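You operate a simulated robot arm through the tools that you are given. There is no shell and no other tool.

You run a simulated robot arm. Do the job below in one go: nothing can be reset, and whatever is moved stays where it is left.

JOB
Square the green mat in the blocking frame and tighten both bar knobs.
Fine: lay it turned as it lay in the tray; both bars end snug against the mat; the other mat stays in the tray.
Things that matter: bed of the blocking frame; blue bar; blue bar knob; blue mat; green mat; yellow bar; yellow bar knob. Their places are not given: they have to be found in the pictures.

It is judged by the outcome, as a careful person would: the job done as asked, and still so three seconds after it is handed in. It fails if anything else is knocked over, pushed out of place, dropped, spilled or broken.

ROBOT AND FRAMES
A 7-joint arm with a two-finger parallel gripper, fixed in place. Base frame: the origin is at the foot of the arm, x ahead of it, y to its left, z up. Readings come in m, rad, newtons and seconds.
With the tool pointing down near the work surface it reaches from about 0.36 to 0.86 m from the base axis. Its first joint turns from -2.897 to 2.897 rad. Payload 3.43 kg.
The tool frame sits at the grasp point between the pads (the TCP): z along the fingers, y along the line on which they close. The tips reach 0.034 m beyond it. The gripper opens to 0.128 m. The fingers are 0.024 m wide and 0.012 m thick; the gripper's body (0.048 by 0.13 m) begins 0.096 m behind the TCP.
Orientation is told as [roll, pitch, yaw] about the base's x, y, z axes, in that order, counted from this pose: with the fingers straight down and closing along the base's y, the tool's x points along the base's -x, its y along +y and its z along -z.

CONTROLS
- The arm moves only by the tool step_arm. Its argument "rows" is a list of rows, each a list of 3 entries, a list of its own where there are three numbers: the shift along the tool's x, y, z in m, then the turn, a rotation vector about the tool's x, y, z in rad, then the finger opening in m, from 0 to 0.128. In form: [[[tx, ty, tz], [wx, wy, wz], jaw], ...]. A call has 1 to 20 rows; each row is the pose to reach, as a shift and turn from the pose commanded when the call began, along the tool's axes at that moment. Rows are played at 5 a second. More than 0.05 m and 0.15 rad between two rows, or a gripper value outside its range, and nothing of the call is played. Where a pose cannot be reached the arm comes as near as it can. A force on the tool above 40 N (or 10 N above the force at the start of the call, whichever is more), or a blocked arm, ends the call early, and 0.2 s more pass. The fingers move at their own pace (about 0.153 m/s each) and stop on an object; they squeeze with about 31 N. The grip force told is the motor's: it shows also when the fingers shut on nothing. Time passes only in rows, and 0.2 s behind the last, so rows that repeat a pose let the fingers close. It gives the time, the measured TCP pose, the force on the tool (base axes), the opening and the grip force at its end, in the units of the frame above (readings bear some noise), with the torque about the TCP (base axes, N m) and any sound that the robot's microphone picked up, and new pictures: "pictures" is both (left out), scene, wrist or none.
- Cameras (640 x 400 px; columns grow to the right, rows downward): "scene" is fixed at [0.0503, 0.5002, 1.5545]; the picture's right is [-0.85, -0.53, 0.00], its down [-0.27, 0.43, -0.86] and it looks along [0.46, -0.73, -0.51] (base axes); focal length 326 px, centre (320, 200). "wrist" rides on the gripper at [0.076, -0.011, -0.16] in the tool frame; the picture's right is [0.15, 0.99, 0.00], its down [-0.88, 0.13, -0.46] and it looks along [-0.45, 0.07, 0.89] (tool axes); focal length 234 px, centre (320, 200).
- locate(camera, pixels): for up to 12 pixels [column, row] of the newest picture of that camera ("zoom" is the newest enlarged one), the place [x, y, z] in the base frame of the surface seen there, good to about 0.003 m. It takes no simulated time.
- inspect(camera, box): a new picture of the part [left, top, right, bottom] of that camera's present view, enlarged. It takes no simulated time.
- job_done(): hands the job in; it is judged then, once.

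Unless the task says otherwise, let go and move clear before handing in.

The tools are called as a command line: name --argument value ..., lists and objects as JSON in quotes. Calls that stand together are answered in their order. step_arm: Moves the arm, as the interface text tells. Its arguments: {"type":"object","properties":{"rows":{"type":"array","items":{"type":"array"}},"pictures":{"type":"string","enum":["both","scene","wrist","none"]}},"required":["rows"]} The other tools are called the same way: locate (camera, pixels) gives the place of the surface under pixels of a picture; inspect (camera, box) takes an enlarged picture of a part of a camera's view; job_done () hands the job in.

At the start:

```text
time_s: 0.0
position: [0.415, -0.372, 1.1508]
orientation: [0.001, -0.001, -0.001]
contact_force: [-0.1, 0.6, 0.4]
torque: [0.01, -0.02, 0.0]
finger_gap: 0.1282
grip_force: 0.1
```

scene: 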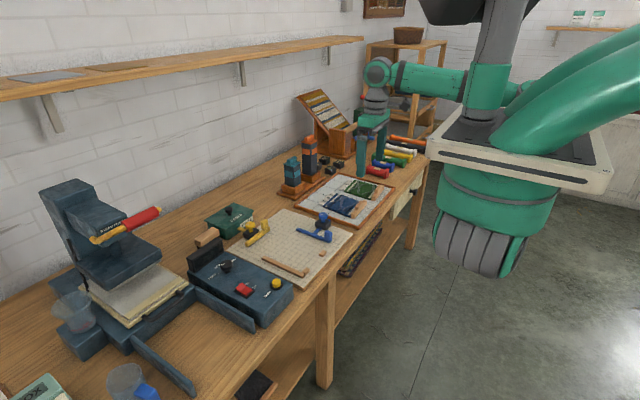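
wrist: 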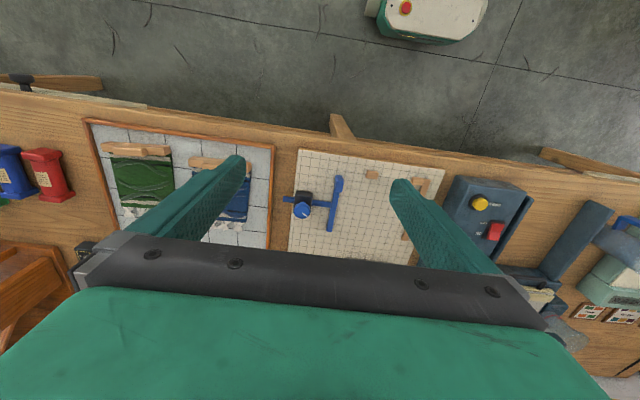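

The scene picture shows a tray with a green and a blue mat near pixels (345,200), and a gridded bed with blue and yellow bars near (290,245). I'll enlarge these areas before moving.

inspect --camera "scene" --box '[180, 190, 370, 310]'

inspect --camera "scene" --box '[280, 160, 420, 248]'

inspect --camera "wrist" --box '[80, 110, 460, 290]'

```text
3.33 times, centred on (275, 250) of scene
```

zoom: 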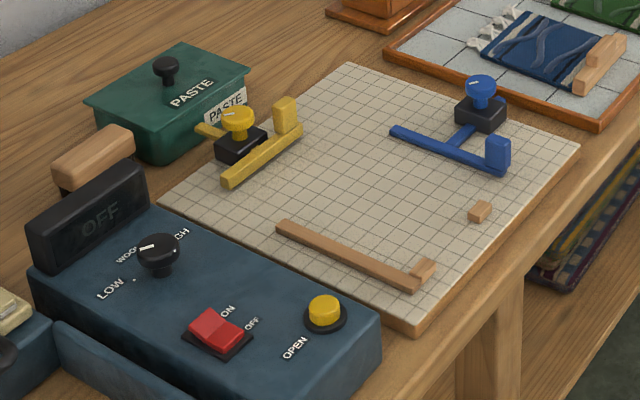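

```text
4.55 times, centred on (350, 204) of scene
```

zoom: 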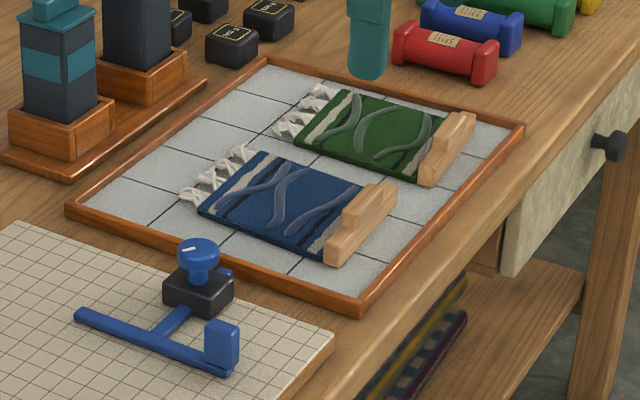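

```text
1.68 times, centred on (270, 200) of wrist
```

zoom: 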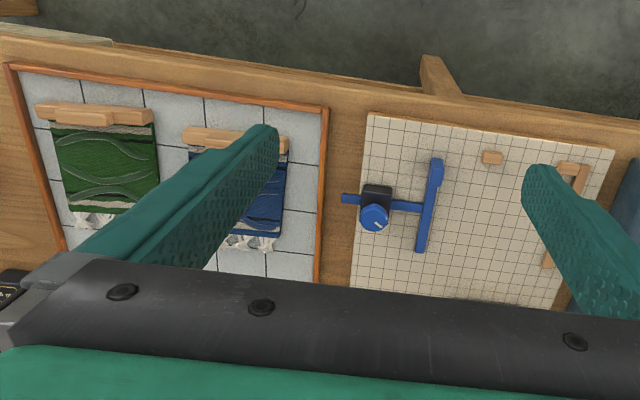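

The wrist zoom shows the green mat at zoom (105,165) and the bed with blue bar at (430,205). I'll zoom in on the bed from the scene camera and measure positions.

inspect --camera "scene" --box '[220, 200, 360, 288]'

```text
4.55 times, centred on (290, 244) of scene
```

zoom: 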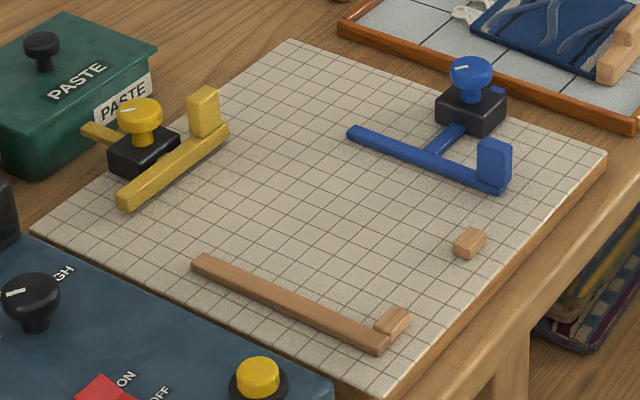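

The zoom shows the bed clearly: yellow bar from (125,200) to (225,130), blue bar from (355,132) to (495,185), wooden rail from (200,262) to (380,345), and stops at (470,242) and (392,320). I'll measure these.

locate --camera "zoom" --pixels '[[204, 258], [383, 342], [392, 315], [472, 237], [291, 40], [605, 155], [38, 230], [385, 395], [290, 180], [240, 276], [300, 304], [345, 327]]'

locate --camera "zoom" --pixels '[[355, 130], [425, 157], [482, 182], [495, 147], [450, 135], [471, 66], [471, 95], [470, 112], [497, 92], [503, 178], [490, 160], [445, 113]]'

locate --camera "zoom" --pixels '[[124, 193], [175, 160], [222, 127], [203, 93], [205, 115], [139, 106], [139, 138], [145, 155], [95, 130], [115, 155], [170, 150], [127, 203]]'

```text
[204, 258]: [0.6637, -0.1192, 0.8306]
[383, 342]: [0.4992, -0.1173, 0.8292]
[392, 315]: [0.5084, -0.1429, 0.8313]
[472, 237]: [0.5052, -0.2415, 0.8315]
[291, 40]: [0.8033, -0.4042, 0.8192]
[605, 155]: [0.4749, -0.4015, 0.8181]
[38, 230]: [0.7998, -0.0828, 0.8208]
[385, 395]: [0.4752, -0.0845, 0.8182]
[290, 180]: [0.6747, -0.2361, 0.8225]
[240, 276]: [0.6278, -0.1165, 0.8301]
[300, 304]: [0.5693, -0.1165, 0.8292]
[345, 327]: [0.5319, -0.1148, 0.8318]
```

```text
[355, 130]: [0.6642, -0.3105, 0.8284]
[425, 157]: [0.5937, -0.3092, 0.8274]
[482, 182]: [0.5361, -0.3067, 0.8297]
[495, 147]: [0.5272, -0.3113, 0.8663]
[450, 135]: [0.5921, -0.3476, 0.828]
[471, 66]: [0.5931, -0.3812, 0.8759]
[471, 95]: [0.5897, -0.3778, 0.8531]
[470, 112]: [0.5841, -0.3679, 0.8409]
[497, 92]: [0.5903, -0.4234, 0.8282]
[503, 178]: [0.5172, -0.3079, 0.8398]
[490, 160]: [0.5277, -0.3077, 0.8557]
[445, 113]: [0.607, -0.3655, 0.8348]
```

```text
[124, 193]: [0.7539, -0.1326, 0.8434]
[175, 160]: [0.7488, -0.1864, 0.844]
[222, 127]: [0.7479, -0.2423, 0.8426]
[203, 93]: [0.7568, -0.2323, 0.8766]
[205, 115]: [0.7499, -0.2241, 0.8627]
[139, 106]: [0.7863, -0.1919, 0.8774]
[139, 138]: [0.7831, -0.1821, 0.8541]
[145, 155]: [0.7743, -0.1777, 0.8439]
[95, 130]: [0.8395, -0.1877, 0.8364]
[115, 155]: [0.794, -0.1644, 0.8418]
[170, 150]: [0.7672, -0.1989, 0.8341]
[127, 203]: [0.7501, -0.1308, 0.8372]
```

The bed spans x 0.475–0.80, y −0.40 to −0.083 at z≈0.82; the blue bar moves along y and the yellow bar along x. Next I'll measure the tray and mats.

inspect --camera "scene" --box '[300, 168, 400, 231]'

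```text
6.35 times, centred on (350, 200) of scene
```

zoom: 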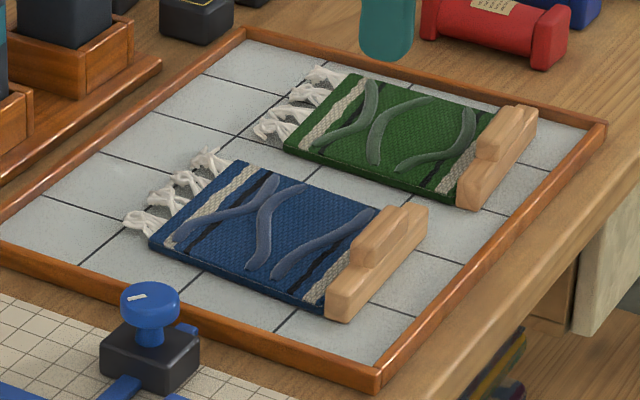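

locate --camera "zoom" --pixels '[[287, 148], [353, 78], [458, 199], [375, 140], [518, 110], [530, 112], [490, 145], [467, 195], [470, 185], [505, 135], [320, 158], [440, 195]]'

locate --camera "zoom" --pixels '[[155, 238], [245, 165], [320, 303], [265, 230], [400, 212], [420, 210], [365, 255], [345, 295], [340, 315], [265, 130], [325, 75], [482, 207]]'

locate --camera "zoom" --pixels '[[243, 38], [600, 128], [10, 235], [377, 378], [200, 90], [300, 260], [560, 160], [420, 280], [500, 220], [535, 125], [525, 150], [490, 195]]'

```text
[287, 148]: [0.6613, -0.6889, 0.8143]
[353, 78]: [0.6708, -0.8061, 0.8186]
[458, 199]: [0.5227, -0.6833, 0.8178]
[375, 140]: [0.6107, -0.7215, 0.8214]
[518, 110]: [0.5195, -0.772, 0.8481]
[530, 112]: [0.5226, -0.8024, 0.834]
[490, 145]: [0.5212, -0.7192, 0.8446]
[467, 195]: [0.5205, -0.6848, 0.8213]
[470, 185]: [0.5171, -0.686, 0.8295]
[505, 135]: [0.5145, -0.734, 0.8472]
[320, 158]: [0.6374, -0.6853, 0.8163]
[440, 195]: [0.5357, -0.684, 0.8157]
```

```text
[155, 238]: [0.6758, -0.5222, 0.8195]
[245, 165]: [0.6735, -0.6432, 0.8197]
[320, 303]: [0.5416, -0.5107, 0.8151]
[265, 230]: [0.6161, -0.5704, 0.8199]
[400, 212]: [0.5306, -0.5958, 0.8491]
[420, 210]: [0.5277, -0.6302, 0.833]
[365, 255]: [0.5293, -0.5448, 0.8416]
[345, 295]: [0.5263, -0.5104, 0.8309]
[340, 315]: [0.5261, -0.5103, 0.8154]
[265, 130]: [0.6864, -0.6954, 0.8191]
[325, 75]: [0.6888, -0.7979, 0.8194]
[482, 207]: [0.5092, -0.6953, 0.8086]
```

```text
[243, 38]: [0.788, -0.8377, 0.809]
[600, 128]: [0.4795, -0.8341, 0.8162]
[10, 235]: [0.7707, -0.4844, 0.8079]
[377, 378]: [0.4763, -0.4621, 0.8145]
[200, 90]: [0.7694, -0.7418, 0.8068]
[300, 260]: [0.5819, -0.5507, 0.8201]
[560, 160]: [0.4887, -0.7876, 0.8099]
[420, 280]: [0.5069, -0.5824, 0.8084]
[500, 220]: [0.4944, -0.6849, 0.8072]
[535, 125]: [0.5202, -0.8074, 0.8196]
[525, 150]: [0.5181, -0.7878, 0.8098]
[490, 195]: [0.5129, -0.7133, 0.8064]
```

The green mat's batten sits at x≈0.52, y −0.685 to −0.81, with a raised grip (top z≈0.847) at y≈−0.72 to −0.78. I'll check nearby obstacles and the knobs before moving over the tray.

locate --camera "scene" --pixels '[[292, 160], [309, 138], [322, 108], [376, 170], [333, 168], [232, 212], [385, 160], [240, 262], [227, 266], [243, 290], [276, 283], [205, 237]]'

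inspect --camera "scene" --box '[220, 205, 284, 245]'

inspect --camera "scene" --box '[285, 205, 349, 245]'

```text
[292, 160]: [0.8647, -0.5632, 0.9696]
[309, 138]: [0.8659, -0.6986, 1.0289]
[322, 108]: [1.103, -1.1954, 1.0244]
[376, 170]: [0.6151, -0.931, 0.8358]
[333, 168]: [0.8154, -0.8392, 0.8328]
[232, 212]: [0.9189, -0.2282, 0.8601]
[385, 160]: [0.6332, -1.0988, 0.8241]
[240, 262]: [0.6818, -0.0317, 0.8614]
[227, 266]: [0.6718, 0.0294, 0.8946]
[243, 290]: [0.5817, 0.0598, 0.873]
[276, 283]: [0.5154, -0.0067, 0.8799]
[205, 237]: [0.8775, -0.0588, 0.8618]
```

```text
10.00 times, centred on (252, 225) of scene
```

zoom: 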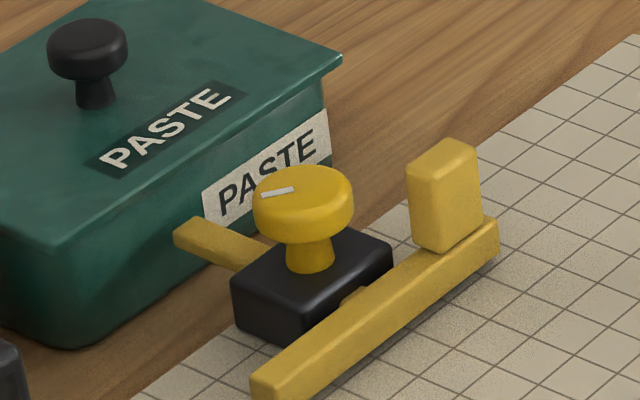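

```text
10.00 times, centred on (317, 225) of scene
```

zoom: 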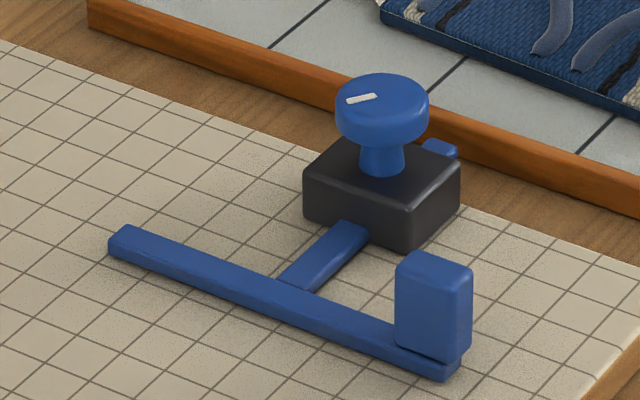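

The latest zoom shows the blue knob with a white mark at (360,99) and the tab at (435,310). I'll measure the knob and tab extents.

locate --camera "zoom" --pixels '[[349, 100], [373, 97], [382, 95], [340, 95], [424, 95], [385, 78], [382, 115], [400, 258], [470, 268], [420, 270], [425, 348], [380, 215]]'

locate --camera "zoom" --pixels '[[115, 238], [445, 365], [270, 300], [360, 235], [440, 150], [310, 200], [405, 235], [330, 150], [455, 180], [430, 250], [465, 300], [402, 330]]'

```text
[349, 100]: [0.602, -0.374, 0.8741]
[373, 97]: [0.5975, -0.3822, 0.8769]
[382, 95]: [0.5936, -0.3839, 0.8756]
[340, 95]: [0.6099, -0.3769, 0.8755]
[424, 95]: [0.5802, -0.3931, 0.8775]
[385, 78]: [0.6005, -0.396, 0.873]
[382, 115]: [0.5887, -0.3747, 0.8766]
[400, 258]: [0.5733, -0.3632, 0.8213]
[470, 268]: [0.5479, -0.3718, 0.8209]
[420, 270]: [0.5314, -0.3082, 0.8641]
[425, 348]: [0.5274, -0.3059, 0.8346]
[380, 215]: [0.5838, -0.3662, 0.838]
```

```text
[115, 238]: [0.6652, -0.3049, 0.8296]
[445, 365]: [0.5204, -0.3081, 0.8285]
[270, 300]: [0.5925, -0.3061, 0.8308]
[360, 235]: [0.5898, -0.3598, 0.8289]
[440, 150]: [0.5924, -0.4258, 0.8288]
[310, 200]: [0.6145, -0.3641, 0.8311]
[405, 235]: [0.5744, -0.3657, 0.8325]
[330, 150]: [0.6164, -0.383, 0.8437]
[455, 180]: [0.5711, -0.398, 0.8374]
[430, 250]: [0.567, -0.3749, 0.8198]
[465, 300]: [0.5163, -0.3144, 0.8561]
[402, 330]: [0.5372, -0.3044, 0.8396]
```

Now the same check on the yellow bar, zooming tightly to see its thickness and its knob mark.

inspect --camera "scene" --box '[236, 215, 276, 250]'

```text
11.43 times, centred on (256, 232) of scene
```

zoom: 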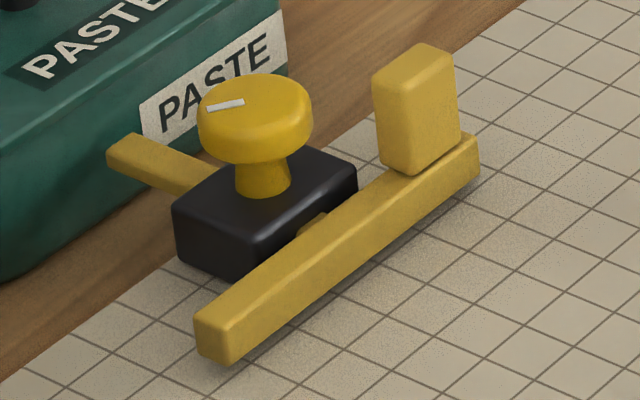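

locate --camera "zoom" --pixels '[[215, 315], [222, 335], [235, 352], [225, 365], [475, 150], [478, 175], [350, 240], [355, 265], [415, 60], [390, 70], [445, 90], [400, 150]]'

locate --camera "zoom" --pixels '[[210, 108], [243, 102], [255, 105], [205, 105], [307, 105], [258, 78], [255, 135], [125, 145], [180, 180], [265, 225], [345, 170], [195, 200]]'

locate --camera "zoom" --pixels '[[207, 352], [240, 365], [260, 345], [480, 185], [300, 310], [420, 215], [460, 130], [430, 165], [385, 110], [265, 275], [215, 355], [300, 290]]'

```text
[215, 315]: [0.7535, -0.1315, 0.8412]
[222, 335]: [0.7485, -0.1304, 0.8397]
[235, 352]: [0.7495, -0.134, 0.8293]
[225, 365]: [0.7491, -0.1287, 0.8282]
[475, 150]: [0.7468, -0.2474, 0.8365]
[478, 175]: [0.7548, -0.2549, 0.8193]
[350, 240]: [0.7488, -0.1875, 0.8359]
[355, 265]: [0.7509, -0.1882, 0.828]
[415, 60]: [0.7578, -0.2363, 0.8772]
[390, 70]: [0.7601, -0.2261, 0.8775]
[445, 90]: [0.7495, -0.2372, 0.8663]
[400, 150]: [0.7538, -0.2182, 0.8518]
```

```text
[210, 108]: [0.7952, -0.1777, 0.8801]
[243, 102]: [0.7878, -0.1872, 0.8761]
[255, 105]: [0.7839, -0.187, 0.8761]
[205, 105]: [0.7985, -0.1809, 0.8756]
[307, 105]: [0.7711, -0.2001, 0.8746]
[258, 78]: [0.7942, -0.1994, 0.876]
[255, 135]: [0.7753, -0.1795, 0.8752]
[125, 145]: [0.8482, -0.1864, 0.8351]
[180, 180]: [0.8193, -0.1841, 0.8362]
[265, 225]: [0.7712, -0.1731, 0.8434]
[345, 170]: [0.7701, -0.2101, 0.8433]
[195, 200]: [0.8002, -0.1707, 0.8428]
```

```text
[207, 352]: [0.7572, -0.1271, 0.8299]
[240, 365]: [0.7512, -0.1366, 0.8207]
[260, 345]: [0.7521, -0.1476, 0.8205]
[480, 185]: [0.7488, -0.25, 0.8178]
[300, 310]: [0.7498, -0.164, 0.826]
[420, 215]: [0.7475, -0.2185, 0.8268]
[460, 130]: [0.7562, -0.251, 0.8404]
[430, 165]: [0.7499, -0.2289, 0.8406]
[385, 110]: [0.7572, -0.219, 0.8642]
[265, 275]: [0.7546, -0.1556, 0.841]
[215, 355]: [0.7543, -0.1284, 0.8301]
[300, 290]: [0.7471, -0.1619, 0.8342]
```

Yellow bar: inner face x≈0.748, y −0.13 to −0.25, tab at y≈−0.23; both knob marks point about 45° toward +x/+y. I'll move above the green mat's grip while turning 90° so the fingers close along base x.

step_arm --rows '[[[-0.009, -0.029, 0.008], [0, 0, 0.131], 0.128], [[-0.018, -0.058, 0.016], [0, 0, 0.262], 0.128], [[-0.026, -0.087, 0.025], [0, 0, 0.393], 0.128], [[-0.035, -0.116, 0.033], [0, 0, 0.524], 0.1], [[-0.044, -0.145, 0.04], [0, 0, 0.654], 0.08], [[-0.053, -0.174, 0.05], [0, 0, 0.785], 0.06], [[-0.061, -0.203, 0.06], [0, 0, 0.916], 0.06], [[-0.07, -0.232, 0.07], [0, 0, 1.047], 0.06], [[-0.079, -0.261, 0.08], [0, 0, 1.178], 0.06], [[-0.088, -0.29, 0.09], [0, 0, 1.309], 0.06], [[-0.097, -0.32, 0.1], [0, 0, 1.44], 0.06], [[-0.105, -0.348, 0.11], [0, 0, 1.571], 0.06], [[-0.105, -0.348, 0.11], [0, 0, 1.571], 0.06]]' --pictures "both"

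```text
time_s: 2.8
position: [0.5006, -0.6947, 1.0399]
orientation: [-0.001, -0.001, -1.572]
contact_force: [-0.2, -0.1, 0.2]
torque: [0.02, 0.01, 0.0]
finger_gap: 0.0599
grip_force: 0.1
out of reach, approached as far as the arm can: row 11, 12, 13
```

scene: 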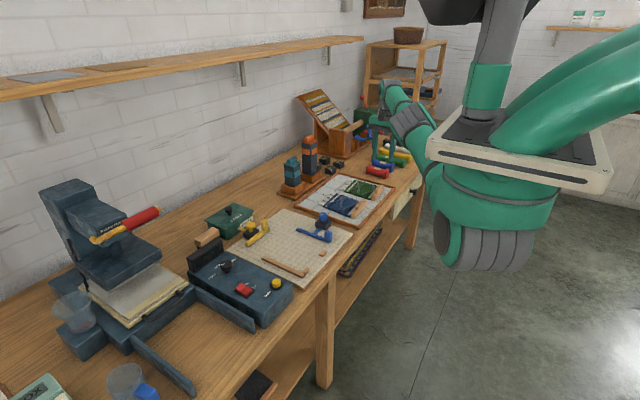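
wrist: 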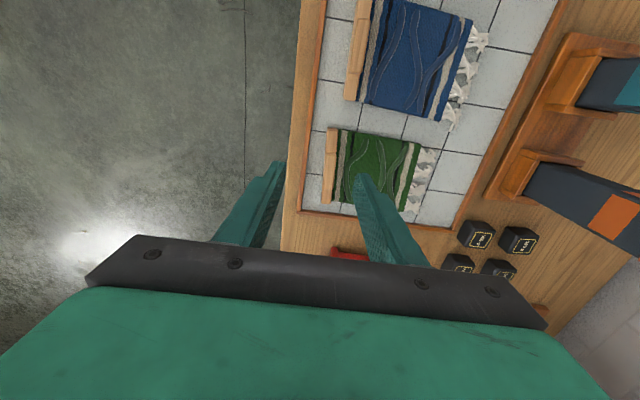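

The arm stopped at radius ≈0.856 (its reach limit), while the green grip is at radius ≈0.89–0.91, so I will need to tilt the fingers outward (toward −y). First I'll zoom on the green batten in the wrist view near (335,170).

inspect --camera "wrist" --box '[290, 105, 450, 225]'

```text
3.33 times, centred on (370, 165) of wrist
```

zoom: 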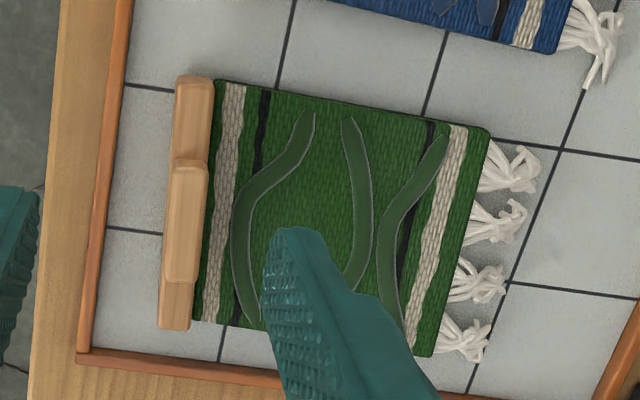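

locate --camera "zoom" --pixels '[[193, 80], [178, 85], [210, 90], [190, 165], [178, 172], [202, 170], [182, 275], [168, 275], [195, 280], [175, 320], [190, 322], [163, 325]]'

locate --camera "zoom" --pixels '[[218, 82], [488, 132], [430, 355], [470, 250], [350, 110], [195, 318], [215, 120], [520, 160], [480, 350], [320, 280], [185, 220], [172, 220]]'

```text
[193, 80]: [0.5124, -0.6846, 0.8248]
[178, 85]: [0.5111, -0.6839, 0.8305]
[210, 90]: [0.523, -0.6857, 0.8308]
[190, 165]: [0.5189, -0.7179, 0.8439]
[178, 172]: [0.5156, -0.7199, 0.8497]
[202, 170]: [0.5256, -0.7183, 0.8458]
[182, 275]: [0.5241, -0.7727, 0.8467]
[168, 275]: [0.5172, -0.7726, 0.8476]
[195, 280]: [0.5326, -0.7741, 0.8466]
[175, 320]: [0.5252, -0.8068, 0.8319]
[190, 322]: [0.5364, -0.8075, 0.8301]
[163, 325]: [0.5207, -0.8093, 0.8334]
```

```text
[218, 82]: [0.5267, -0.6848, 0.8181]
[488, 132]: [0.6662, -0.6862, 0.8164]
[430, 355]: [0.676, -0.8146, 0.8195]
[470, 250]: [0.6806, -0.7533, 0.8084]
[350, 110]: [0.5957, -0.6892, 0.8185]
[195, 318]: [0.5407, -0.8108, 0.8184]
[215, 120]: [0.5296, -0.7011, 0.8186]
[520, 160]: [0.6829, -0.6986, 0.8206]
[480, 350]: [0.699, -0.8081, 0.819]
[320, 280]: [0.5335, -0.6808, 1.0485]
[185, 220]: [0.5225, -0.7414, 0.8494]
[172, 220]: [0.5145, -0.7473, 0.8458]
```

The green batten runs from (0.517,−0.684) to (0.5285,−0.809), i.e. turned about +0.09 rad, and the mat body looks slightly skewed against it. I'll back off into reach, turn by +0.09 rad, and check how the commanded pose is counted after the out-of-reach rows.

step_arm --rows '[[[0.03, 0, 0.01], [0, 0, -0.03], 0.06], [[0.06, 0, 0.02], [0, 0, -0.06], 0.06], [[0.09, 0, 0.03], [0, 0, -0.09], 0.05], [[0.1, 0, 0.04], [0, 0, -0.09], 0.045], [[0.1, 0, 0.04], [0, 0, -0.09], 0.045]]' --pictures "none"

```text
time_s: 4.0
position: [0.5452, -0.661, 1.005]
orientation: [0.0, 0.001, -1.482]
contact_force: [0.5, 0.2, 0.9]
torque: [0.01, -0.02, 0.03]
finger_gap: 0.045
grip_force: 0.0
out of reach, approached as far as the arm can: row 1, 2, 3, 4, 5
```

The arm reads (0.545,−0.661,1.005) and every row was called out of reach, so it may be settling slowly near full stretch. I'll hold the pose for a moment to see where it goes.

step_arm --rows '[[[0, 0, 0], [0, 0, 0], 0.045], [[0, 0, 0], [0, 0, 0], 0.045], [[0, 0, 0], [0, 0, 0], 0.045]]' --pictures "scene"

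```text
time_s: 4.8
position: [0.5444, -0.6622, 1.0049]
orientation: [-0.001, 0.002, -1.483]
contact_force: [0.2, 0.1, 0.1]
torque: [0.0, 0.01, 0.01]
finger_gap: 0.0452
grip_force: 0.0
```

scene: 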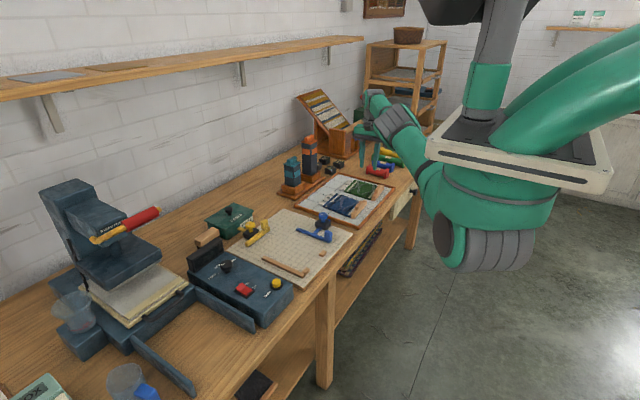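

Holding cleared the reach warning, so the commanded pose resets to where the arm really is; the earlier call moved only sideways along the reach circle, as a straight-elbow arm would. I'll pull straight back toward the base and slightly up to bend the elbow again.

step_arm --rows '[[[0.0165, -0.0113, -0.01], [0, 0, 0], 0.045], [[0.033, -0.0226, -0.02], [0, 0, 0], 0.045], [[0.05, -0.034, -0.03], [0, 0, 0], 0.045], [[0.066, -0.045, -0.03], [0, 0, 0], 0.045], [[0.0825, -0.0565, -0.03], [0, 0, 0], 0.045], [[0.1, -0.068, -0.03], [0, 0, 0], 0.045], [[0.1, -0.068, -0.03], [0, 0, 0], 0.045], [[0.1, -0.068, -0.03], [0, 0, 0], 0.045]]' --pictures "none"

```text
time_s: 6.6
position: [0.5424, -0.663, 1.0362]
orientation: [-0.002, 0.002, -1.483]
contact_force: [0.1, -1.2, -0.2]
torque: [0.03, 0.02, 0.0]
finger_gap: 0.0453
grip_force: 0.0
out of reach, approached as far as the arm can: row 1, 2, 3, 4, 5, 6, 7, 8
```

The radius is still stuck at ≈0.857, though height follows. I'll try tilting the fingers outward (about the closing axis), which I need for the grasp anyway and which should bend the elbow.

step_arm --rows '[[[0, 0, 0], [0, -0.08, 0], 0.045], [[0, 0, 0], [0, -0.16, 0], 0.045], [[0, 0, 0], [0, -0.24, 0], 0.045], [[0, 0, 0], [0, -0.32, 0], 0.045], [[0, 0, 0], [0, -0.4, 0], 0.045], [[0, 0, 0], [0, -0.4, 0], 0.045]]' --pictures "both"

```text
time_s: 8.0
position: [0.5952, -0.727, 1.0396]
orientation: [-0.002, -0.4, -1.482]
contact_force: [0.5, 0.1, 0.4]
torque: [0.02, -0.01, -0.01]
finger_gap: 0.0452
grip_force: 0.0
out of reach, approached as far as the arm can: row 1, 2, 3, 4, 5, 6
```

scene: 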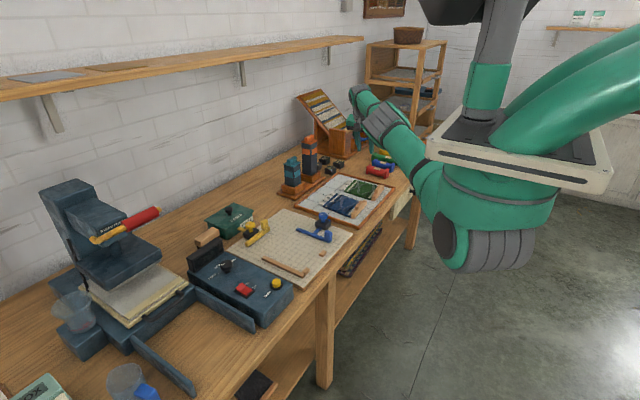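
wrist: 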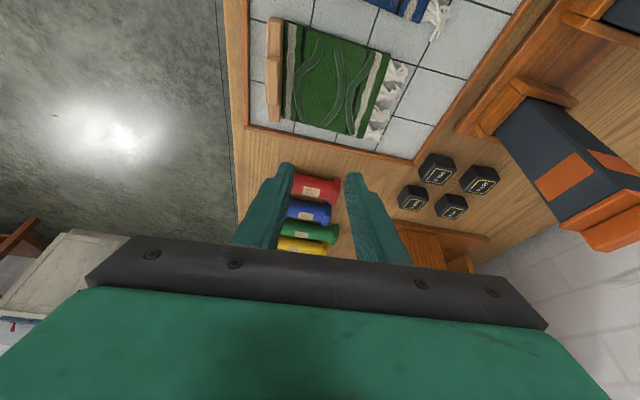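

The tilt worked but the TCP swung out to radius 0.94, so the wrist itself is still at full stretch. I'll lower while pulling inward, since flexing the elbow should lower the wrist, keeping well above the mats (tips stay above z≈0.90).

step_arm --rows '[[[0.0125, -0.0057, 0.0083], [0, 0, 0], 0.045], [[0.025, -0.0114, 0.0166], [0, 0, 0], 0.045], [[0.0375, -0.017, 0.025], [0, 0, 0], 0.045], [[0.05, -0.0227, 0.0332], [0, 0, 0], 0.045], [[0.0625, -0.0284, 0.0415], [0, 0, 0], 0.045], [[0.075, -0.034, 0.05], [0, 0, 0], 0.045], [[0.0875, -0.04, 0.058], [0, 0, 0], 0.045], [[0.0998, -0.0454, 0.0664], [0, 0, 0], 0.045], [[0.0998, -0.0454, 0.0664], [0, 0, 0], 0.045]]' --pictures "scene"

```text
time_s: 10.0
position: [0.5931, -0.7245, 0.9344]
orientation: [-0.001, -0.399, -1.482]
contact_force: [0.4, 0.7, 0.7]
torque: [0.03, 0.0, 0.02]
finger_gap: 0.045
grip_force: 0.1
out of reach, approached as far as the arm can: row 1, 2, 3, 4, 5, 6, 7, 8, 9
```

scene: 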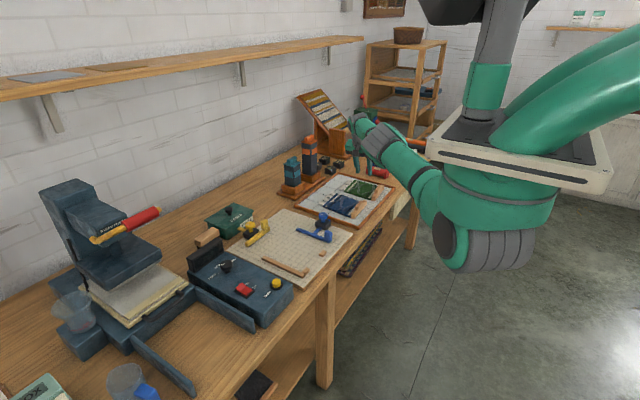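

Height followed but the radius is still ≈0.936 with the tilt, so the elbow is still locked straight. I'll look closely at the arm's shape in the scene view.

inspect --camera "scene" --box '[320, 0, 640, 280]'

inspect --camera "scene" --box '[335, 95, 455, 200]'

```text
1.43 times, centred on (480, 140) of scene
```

zoom: 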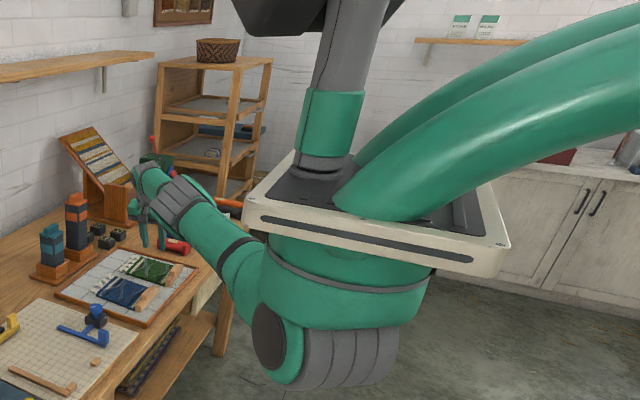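

```text
3.81 times, centred on (395, 148) of scene
```

zoom: 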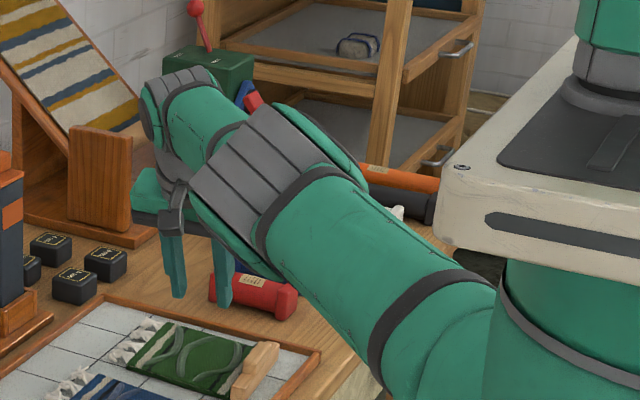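

The arm seems to hang from a mount with the shoulder around (480,230) and the links running to the gripper at (362,130). I'll locate points along it to know its true geometry.

locate --camera "scene" --pixels '[[445, 240], [490, 230], [435, 190], [410, 165], [395, 145], [380, 130], [370, 120], [357, 120], [490, 255], [450, 170], [375, 140], [600, 170]]'

```text
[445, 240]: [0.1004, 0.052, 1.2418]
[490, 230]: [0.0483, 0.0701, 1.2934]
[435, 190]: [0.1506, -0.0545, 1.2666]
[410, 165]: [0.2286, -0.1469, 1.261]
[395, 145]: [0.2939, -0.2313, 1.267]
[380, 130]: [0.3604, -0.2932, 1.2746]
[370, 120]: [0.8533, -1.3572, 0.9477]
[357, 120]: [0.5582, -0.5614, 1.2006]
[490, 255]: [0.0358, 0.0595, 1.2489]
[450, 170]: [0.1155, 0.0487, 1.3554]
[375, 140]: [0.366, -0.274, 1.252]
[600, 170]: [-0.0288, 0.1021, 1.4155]
```

The links lie in a straight horizontal line at z≈1.2 from the shoulder to the wrist, so the elbow is at its straight singularity. I'll raise the tool first with no inward demand, then lower it sharply with a small inward demand so the elbow flexes the right way.

step_arm --rows '[[[-0.0117, 0, -0.0276], [0, 0, 0], 0.045], [[-0.0233, 0, -0.0553], [0, 0, 0], 0.045], [[-0.035, 0, -0.083], [0, 0, 0], 0.045], [[-0.0467, 0, -0.1105], [0, 0, 0], 0.045], [[-0.0583, 0, -0.138], [0, 0, 0], 0.045], [[-0.0583, 0, -0.138], [0, 0, 0], 0.045]]' --pictures "none"

```text
time_s: 11.4
position: [0.5946, -0.7232, 1.0854]
orientation: [0.0, -0.399, -1.485]
contact_force: [0.2, 0.9, 0.6]
torque: [0.0, -0.04, -0.01]
finger_gap: 0.0451
grip_force: 0.1
out of reach, approached as far as the arm can: row 2, 3
```

Only the middle rows were beyond reach this time and the last rows were met exactly at z=1.085. Now I'll lower in bigger steps with a small, growing inward demand.

step_arm --rows '[[[0.0175, 0, 0.0414], [0, 0, 0], 0.045], [[0.0388, -0.0028, 0.0813], [0, 0, 0], 0.045], [[0.0541, -0.0113, 0.0857], [0, 0, 0], 0.045], [[0.0693, -0.0226, 0.0793], [0, 0, 0], 0.045], [[0.092, -0.0396, 0.0696], [0, 0, 0], 0.045], [[0.1148, -0.0565, 0.06], [0, 0, 0], 0.045], [[0.1148, -0.0565, 0.06], [0, 0, 0], 0.045]]' --pictures "none"

```text
time_s: 13.0
position: [0.5954, -0.7263, 0.9827]
orientation: [-0.001, -0.398, -1.482]
contact_force: [0.6, 0.5, 0.1]
torque: [-0.01, 0.02, -0.02]
finger_gap: 0.0452
grip_force: 0.1
out of reach, approached as far as the arm can: row 1, 2, 3, 4, 5, 6, 7
```

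Still stuck on the outer sphere (r=0.939). I'll demand a much larger inward move, back toward the starting area at z≈1.15, which is clear air, so the solver has a strong reason to bend the elbow.

step_arm --rows '[[[0.0274, -0.0148, -0.0297], [0, 0, 0], 0.045], [[0.0548, -0.0296, -0.0594], [0, 0, 0], 0.045], [[0.0822, -0.0444, -0.0891], [0, 0, 0], 0.045], [[0.1096, -0.0592, -0.1188], [0, 0, 0], 0.045], [[0.137, -0.074, -0.1485], [0, 0, 0], 0.045], [[0.1644, -0.0888, -0.1782], [0, 0, 0], 0.045], [[0.1918, -0.1036, -0.2079], [0, 0, 0], 0.045], [[0.2192, -0.1184, -0.2376], [0, 0, 0], 0.045], [[0.2466, -0.1332, -0.2673], [0, 0, 0], 0.045], [[0.274, -0.148, -0.297], [0, 0, 0], 0.045], [[0.274, -0.148, -0.297], [0, 0, 0], 0.045], [[0.274, -0.148, -0.297], [0, 0, 0], 0.045]]' --pictures "scene"

```text
time_s: 15.6
position: [0.6718, -0.6117, 1.2222]
orientation: [-0.002, -0.397, -1.481]
contact_force: [0.0, 0.0, 1.2]
torque: [0.01, 0.04, 0.01]
finger_gap: 0.045
grip_force: 0.1
out of reach, approached as far as the arm can: row 1, 2, 3, 4, 5, 6, 7, 8, 9, 10, 11, 12
```

scene: 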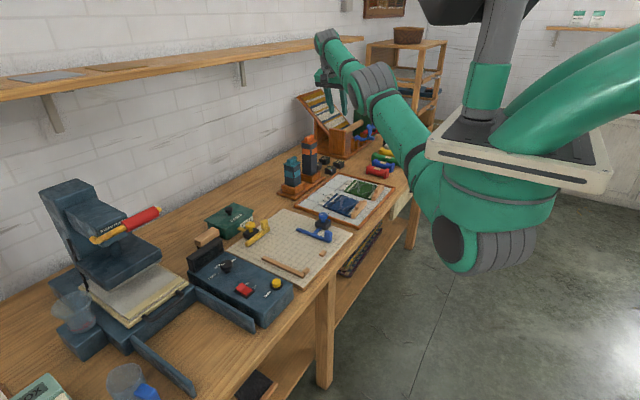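

The arm is still straight (r=0.909 at z=1.22, on the same sphere). I'll try tilting the fingers inward instead: with the wrist at its turning limit this should force the forearm down and the elbow up.

step_arm --rows '[[[0, 0, 0], [0, 0.13, 0], 0.045], [[0, 0, 0], [0, 0.26, 0], 0.045], [[0, 0, 0], [0, 0.39, 0], 0.045], [[0, 0, 0], [0, 0.52, 0], 0.045], [[0, 0, 0], [0, 0.65, 0], 0.045], [[0, 0, 0], [0, 0.78, 0], 0.045], [[0, 0, 0], [0, 0.91, 0], 0.045], [[0, 0, 0], [0, 1.04, 0], 0.045], [[0, 0, 0], [0, 1.04, 0], 0.045]]' --pictures "scene"

```text
time_s: 16.5
position: [0.6094, -0.5815, 1.2062]
orientation: [-0.002, -0.034, -1.481]
contact_force: [1.9, -0.2, -1.3]
torque: [0.03, 0.1, 0.02]
finger_gap: 0.0451
grip_force: 0.1
out of reach, approached as far as the arm can: row 1, 2, 3, 4
stopped in row 4: the arm was blocked; the commanded pose is now the measured one
```

scene: 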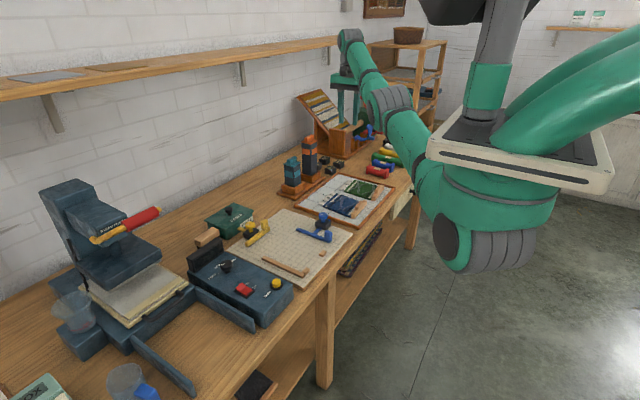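

Something changed: the call stopped with "blocked" and the TCP now reads r=0.842 at z=1.206 with tilt ≈0, which is outside the earlier sphere, so the elbow has moved off its stop. I'll press on with a further small inward tilt, lowering and pulling inward.

step_arm --rows '[[[0.0075, -0.0066, 0.015], [0, 0.08, 0], 0.045], [[0.015, -0.013, 0.03], [0, 0.16, 0], 0.045], [[0.03, -0.026, 0.045], [0, 0.24, 0], 0.045], [[0.05, -0.043, 0.05], [0, 0.24, 0], 0.045], [[0.075, -0.066, 0.05], [0, 0.24, 0], 0.045], [[0.075, -0.066, 0.05], [0, 0.24, 0], 0.045]]' --pictures "scene"

```text
time_s: 17.9
position: [0.5742, -0.5611, 1.1657]
orientation: [-0.004, 0.207, -1.485]
contact_force: [-0.1, 0.5, 0.2]
torque: [-0.03, -0.01, -0.01]
finger_gap: 0.045
grip_force: 0.0
out of reach, approached as far as the arm can: row 4, 5, 6
```

scene: 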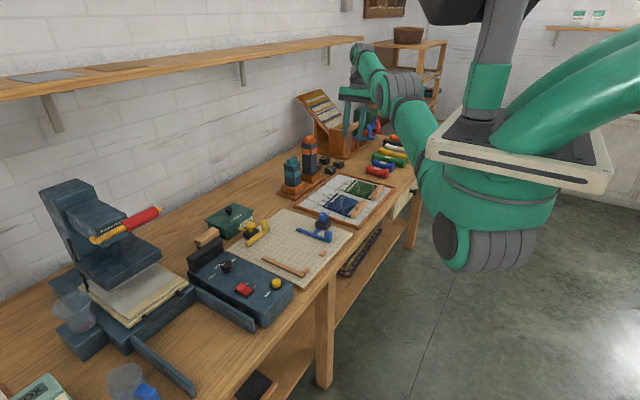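

Rows 1–3 were met this time before stalling again, at r=0.803, z=1.166 with +0.21 inward tilt. I'll measure the arm's links to see which way the elbow is bent.

inspect --camera "scene" --box '[330, 20, 490, 220]'

locate --camera "scene" --pixels '[[425, 175], [415, 140], [410, 110], [400, 88], [385, 75], [372, 65], [362, 52], [378, 95], [360, 90], [440, 220], [430, 135], [420, 100]]'

```text
2.00 times, centred on (410, 120) of scene
```

zoom: 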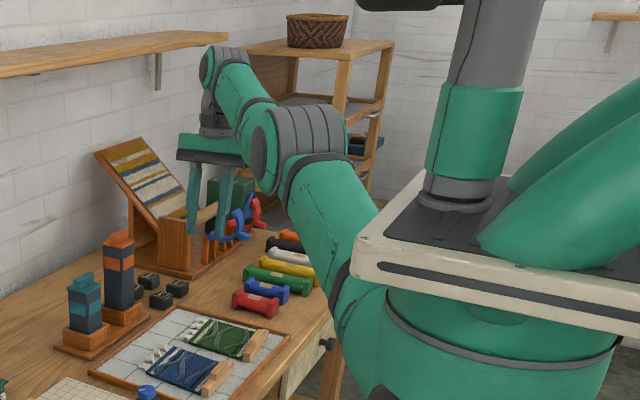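

```text
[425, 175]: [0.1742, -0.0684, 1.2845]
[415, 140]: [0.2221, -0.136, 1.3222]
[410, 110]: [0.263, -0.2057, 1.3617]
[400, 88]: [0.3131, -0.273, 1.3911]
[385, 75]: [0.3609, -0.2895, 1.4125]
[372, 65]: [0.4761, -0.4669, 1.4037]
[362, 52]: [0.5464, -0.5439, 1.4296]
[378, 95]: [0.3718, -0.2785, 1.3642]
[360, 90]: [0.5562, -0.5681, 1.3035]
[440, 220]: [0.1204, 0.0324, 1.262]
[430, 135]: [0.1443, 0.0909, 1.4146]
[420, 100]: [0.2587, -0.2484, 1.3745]
```

The elbow now is at about (r 0.41, z 1.37) with the forearm about 20° off the upper arm; the wrist limit is pushing it to flex, which is the right way. I'll continue tilting inward while holding the wrist in place to flex the elbow past its dead centre.

step_arm --rows '[[[0.02, 0, -0.005], [0, 0.1, 0], 0.045], [[0.04, 0, -0.01], [0, 0.2, 0], 0.045], [[0.06, 0, -0.015], [0, 0.3, 0], 0.045], [[0.08, 0, -0.02], [0, 0.4, 0], 0.045], [[0.1, 0, -0.025], [0, 0.5, 0], 0.045], [[0.1, 0, -0.025], [0, 0.5, 0], 0.045]]' --pictures "scene"

```text
time_s: 19.5
position: [0.5766, -0.4614, 1.2908]
orientation: [0.073, 0.338, -1.279]
contact_force: [1.0, 0.8, -0.2]
torque: [-0.12, 0.2, 0.08]
finger_gap: 0.0452
grip_force: 0.0
out of reach, approached as far as the arm can: row 1, 2, 3, 4, 5, 6
stopped in row 6: the arm was blocked; the commanded pose is now the measured one
```

scene: 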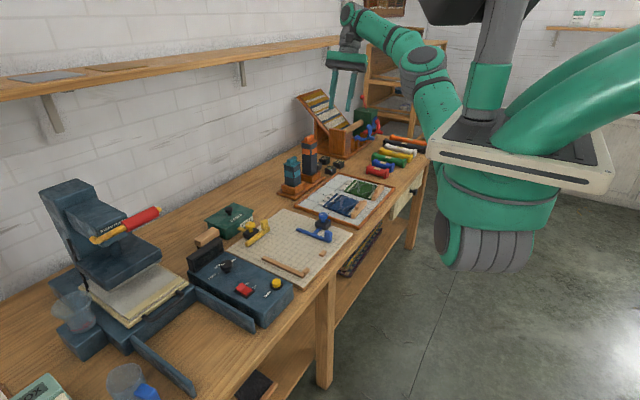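

The elbow has now lifted clearly (scene (430,65)) and the TCP is at r≈0.74, z=1.29. I'll hold briefly to settle, then test an inward move.

step_arm --rows '[[[0, 0, 0], [0, 0, 0], 0.045], [[0, 0, 0], [0, 0, 0], 0.045]]' --pictures "none"

```text
time_s: 20.1
position: [0.5783, -0.4657, 1.2875]
orientation: [0.071, 0.342, -1.283]
contact_force: [0.6, 0.0, 0.2]
torque: [-0.03, 0.03, 0.03]
finger_gap: 0.0454
grip_force: 0.2
```

The arm holds without a reach warning, so the elbow is now properly bent. I'll straighten the tool back to vertical and come inward to about (0.45,−0.45,1.15).

step_arm --rows '[[[0.0003, -0.016, 0.0173], [0.0046, -0.0436, 0.0232], 0.045], [[0.0006, -0.0321, 0.0345], [0.0092, -0.087, 0.0465], 0.045], [[0.001, -0.0481, 0.0518], [0.0139, -0.131, 0.07], 0.045], [[0.0013, -0.0641, 0.069], [0.0185, -0.1745, 0.093], 0.045], [[0.0016, -0.0802, 0.0863], [0.023, -0.218, 0.116], 0.045], [[0.002, -0.0962, 0.1036], [0.0277, -0.262, 0.14], 0.045], [[0.0023, -0.1123, 0.1208], [0.0323, -0.305, 0.163], 0.045], [[0.0026, -0.1283, 0.1381], [0.037, -0.349, 0.186], 0.045], [[0.0026, -0.1283, 0.1381], [0.037, -0.349, 0.186], 0.045]]' --pictures "scene"

```text
time_s: 22.1
position: [0.4493, -0.4472, 1.1506]
orientation: [-0.001, -0.001, -1.485]
contact_force: [0.1, 0.3, 0.5]
torque: [-0.02, 0.03, 0.03]
finger_gap: 0.0448
grip_force: 0.1
```

scene: 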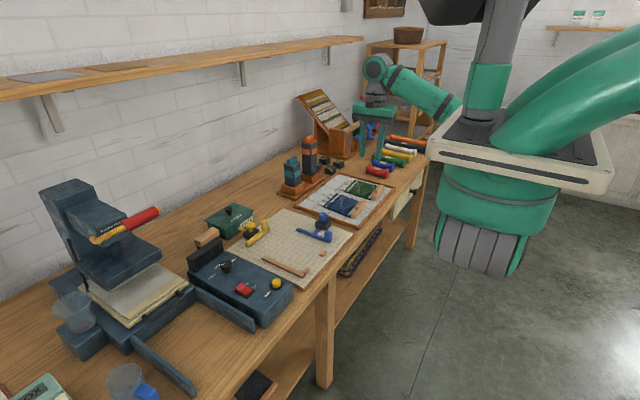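

The elbow is bent normally again and all rows were met. I'll now approach above the green grip with the fingers tilted 0.5 rad outward, which keeps the wrist well inside its reach.

step_arm --rows '[[[-0.0284, 0.0048, 0.0191], [0, -0.06, 0], 0.045], [[-0.0568, 0.0095, 0.0381], [0, -0.12, 0], 0.045], [[-0.0852, 0.0143, 0.0572], [0, -0.18, 0], 0.045], [[-0.1136, 0.019, 0.0762], [0, -0.24, 0], 0.045], [[-0.142, 0.0238, 0.0953], [0, -0.3, 0], 0.045], [[-0.1703, 0.0285, 0.1144], [0, -0.36, 0], 0.045], [[-0.1987, 0.0333, 0.1334], [0, -0.42, 0], 0.045], [[-0.2271, 0.038, 0.1525], [0, -0.48, 0], 0.045], [[-0.2555, 0.0428, 0.1715], [0, -0.5, 0], 0.045], [[-0.2839, 0.0475, 0.1906], [0, -0.5, 0], 0.045], [[-0.2839, 0.0475, 0.1906], [0, -0.5, 0], 0.045]]' --pictures "both"

```text
time_s: 24.5
position: [0.5205, -0.729, 0.9587]
orientation: [0.0, -0.501, -1.486]
contact_force: [0.2, 0.1, 0.2]
torque: [-0.03, 0.02, -0.02]
finger_gap: 0.0452
grip_force: 0.1
```

scene: 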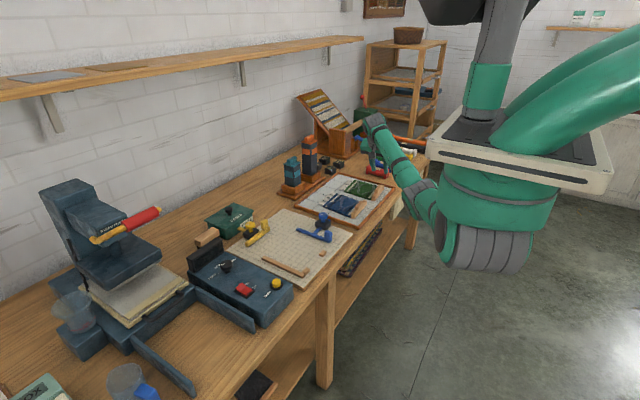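
wrist: 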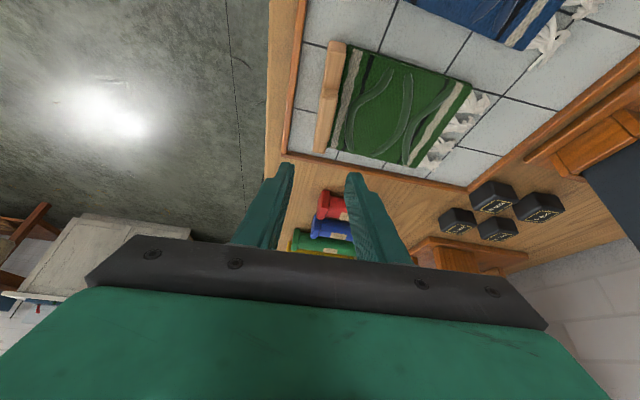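

The tool is at (0.5205,−0.729,0.959), tilted 0.5 rad, and the green batten shows at wrist (330,95). I'll re-measure the batten from here before lowering.

inspect --camera "wrist" --box '[260, 30, 420, 190]'

```text
2.50 times, centred on (340, 110) of wrist
```

zoom: 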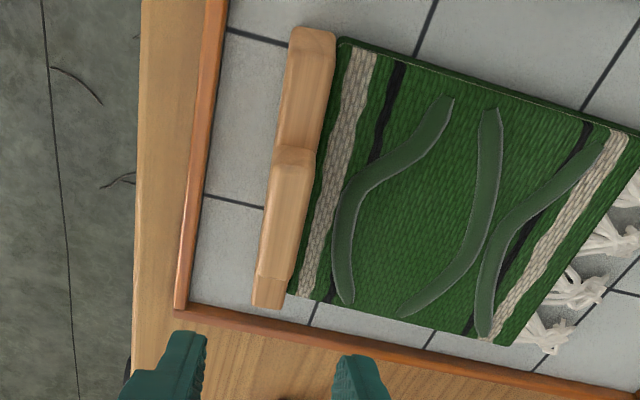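

locate --camera "zoom" --pixels '[[295, 30], [335, 35], [278, 150], [313, 153], [290, 165], [272, 210], [303, 210], [262, 272], [290, 277], [255, 300], [282, 303], [288, 230]]'

locate --camera "zoom" --pixels '[[340, 40], [628, 135], [505, 343], [295, 290], [420, 150], [470, 200], [245, 180], [250, 120], [205, 260], [310, 100], [300, 130], [270, 290]]'

```text
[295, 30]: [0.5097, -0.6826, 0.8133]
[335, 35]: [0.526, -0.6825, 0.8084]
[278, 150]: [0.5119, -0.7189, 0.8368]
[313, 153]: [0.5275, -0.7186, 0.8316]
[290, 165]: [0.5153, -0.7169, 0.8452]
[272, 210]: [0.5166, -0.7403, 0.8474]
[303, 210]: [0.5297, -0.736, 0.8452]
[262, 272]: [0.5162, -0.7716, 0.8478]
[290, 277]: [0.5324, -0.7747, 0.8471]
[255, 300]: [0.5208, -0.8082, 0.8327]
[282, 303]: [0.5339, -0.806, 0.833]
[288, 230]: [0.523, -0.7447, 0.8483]
```

```text
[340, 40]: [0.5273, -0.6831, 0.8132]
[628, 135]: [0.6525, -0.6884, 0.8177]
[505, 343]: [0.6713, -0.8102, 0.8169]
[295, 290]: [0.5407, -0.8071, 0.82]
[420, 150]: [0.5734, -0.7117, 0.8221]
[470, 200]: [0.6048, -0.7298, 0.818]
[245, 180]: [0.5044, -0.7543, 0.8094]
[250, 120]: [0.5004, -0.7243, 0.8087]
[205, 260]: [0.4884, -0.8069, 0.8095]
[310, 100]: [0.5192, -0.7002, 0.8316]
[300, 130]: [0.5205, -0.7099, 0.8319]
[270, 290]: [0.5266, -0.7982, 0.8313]
```

The grip's centreline at y≈−0.745 is x≈0.523, about 15 mm wide, matching my plan. I'll lower straight down by 0.095 m so the tips straddle the grip.

step_arm --rows '[[[0.0096, 0.001, 0.0176], [0, 0, 0], 0.045], [[0.0192, 0.001, 0.0351], [0, 0, 0], 0.045], [[0.0288, 0.001, 0.0527], [0, 0, 0], 0.045], [[0.036, 0.001, 0.0658], [0, 0, 0], 0.045], [[0.0407, 0.001, 0.0746], [0, 0, 0], 0.045], [[0.0455, 0.001, 0.0834], [0, 0, 0], 0.045], [[0.0455, 0.001, 0.0834], [0, 0, 0], 0.045]]' --pictures "both"

```text
time_s: 26.1
position: [0.5224, -0.7284, 0.866]
orientation: [-0.002, -0.501, -1.487]
contact_force: [-0.2, -0.3, -0.4]
torque: [0.0, -0.01, 0.03]
finger_gap: 0.0452
grip_force: 0.1
```

scene: 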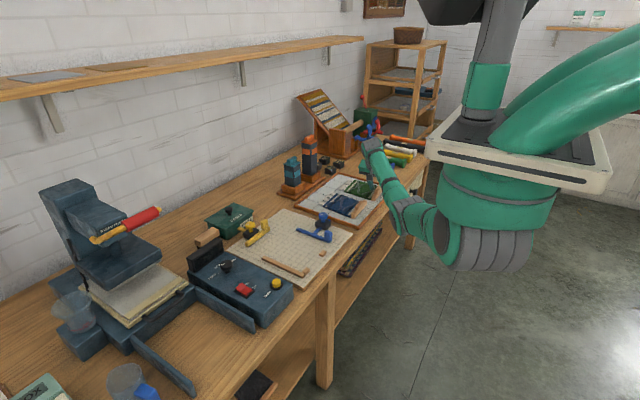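
wrist: 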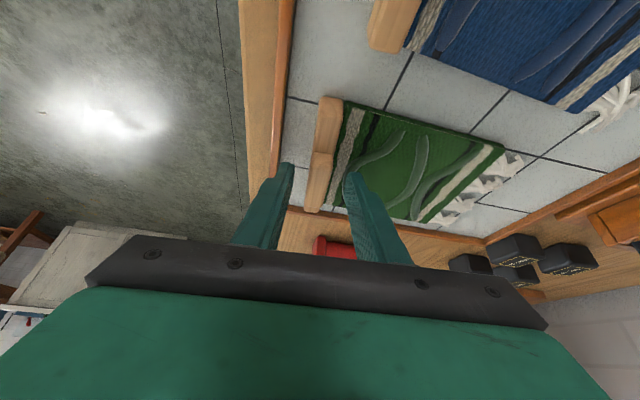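

The fingertips at (285,170) and (352,178) straddle the batten at (318,165). I'll take a close view to confirm before closing.

inspect --camera "wrist" --box '[250, 80, 410, 240]'

inspect --camera "scene" --box '[320, 130, 430, 230]'

```text
2.50 times, centred on (330, 160) of wrist
```

zoom: 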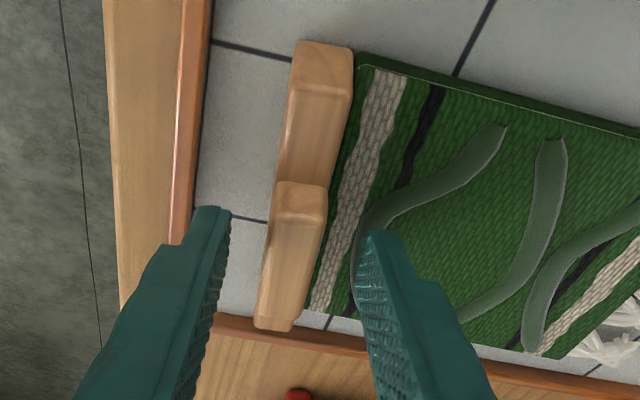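

```text
4.00 times, centred on (375, 180) of scene
```

zoom: 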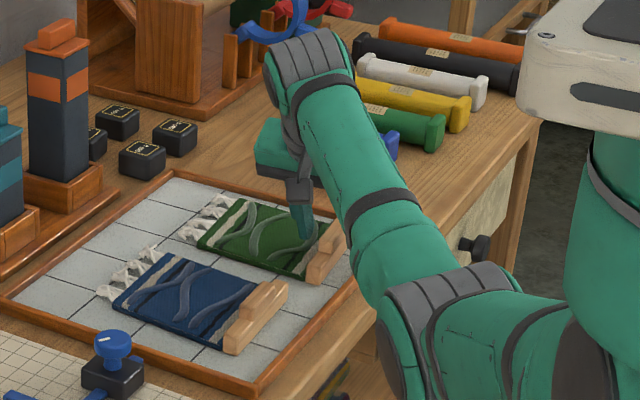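

The grip block is centred between the fingers. I'll lower another 4 mm and close on it.

step_arm --rows '[[[0.0019, 0, 0.0035], [0, 0, 0], 0.045], [[0.0019, 0, 0.0035], [0, 0, 0], 0.022], [[0.0019, 0, 0.0035], [0, 0, 0], 0.0], [[0.0019, 0, 0.0035], [0, 0, 0], 0.0], [[0.0019, 0, 0.0035], [0, 0, 0], 0.0]]' --pictures "wrist"

```text
time_s: 27.3
position: [0.5235, -0.729, 0.8613]
orientation: [0.001, -0.502, -1.486]
contact_force: [-1.5, 0.9, 0.2]
torque: [-0.11, -0.33, 0.07]
finger_gap: 0.0174
grip_force: 31.1
```

wrist: 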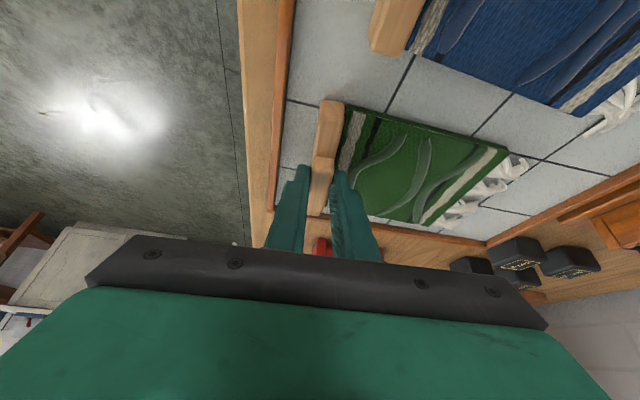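

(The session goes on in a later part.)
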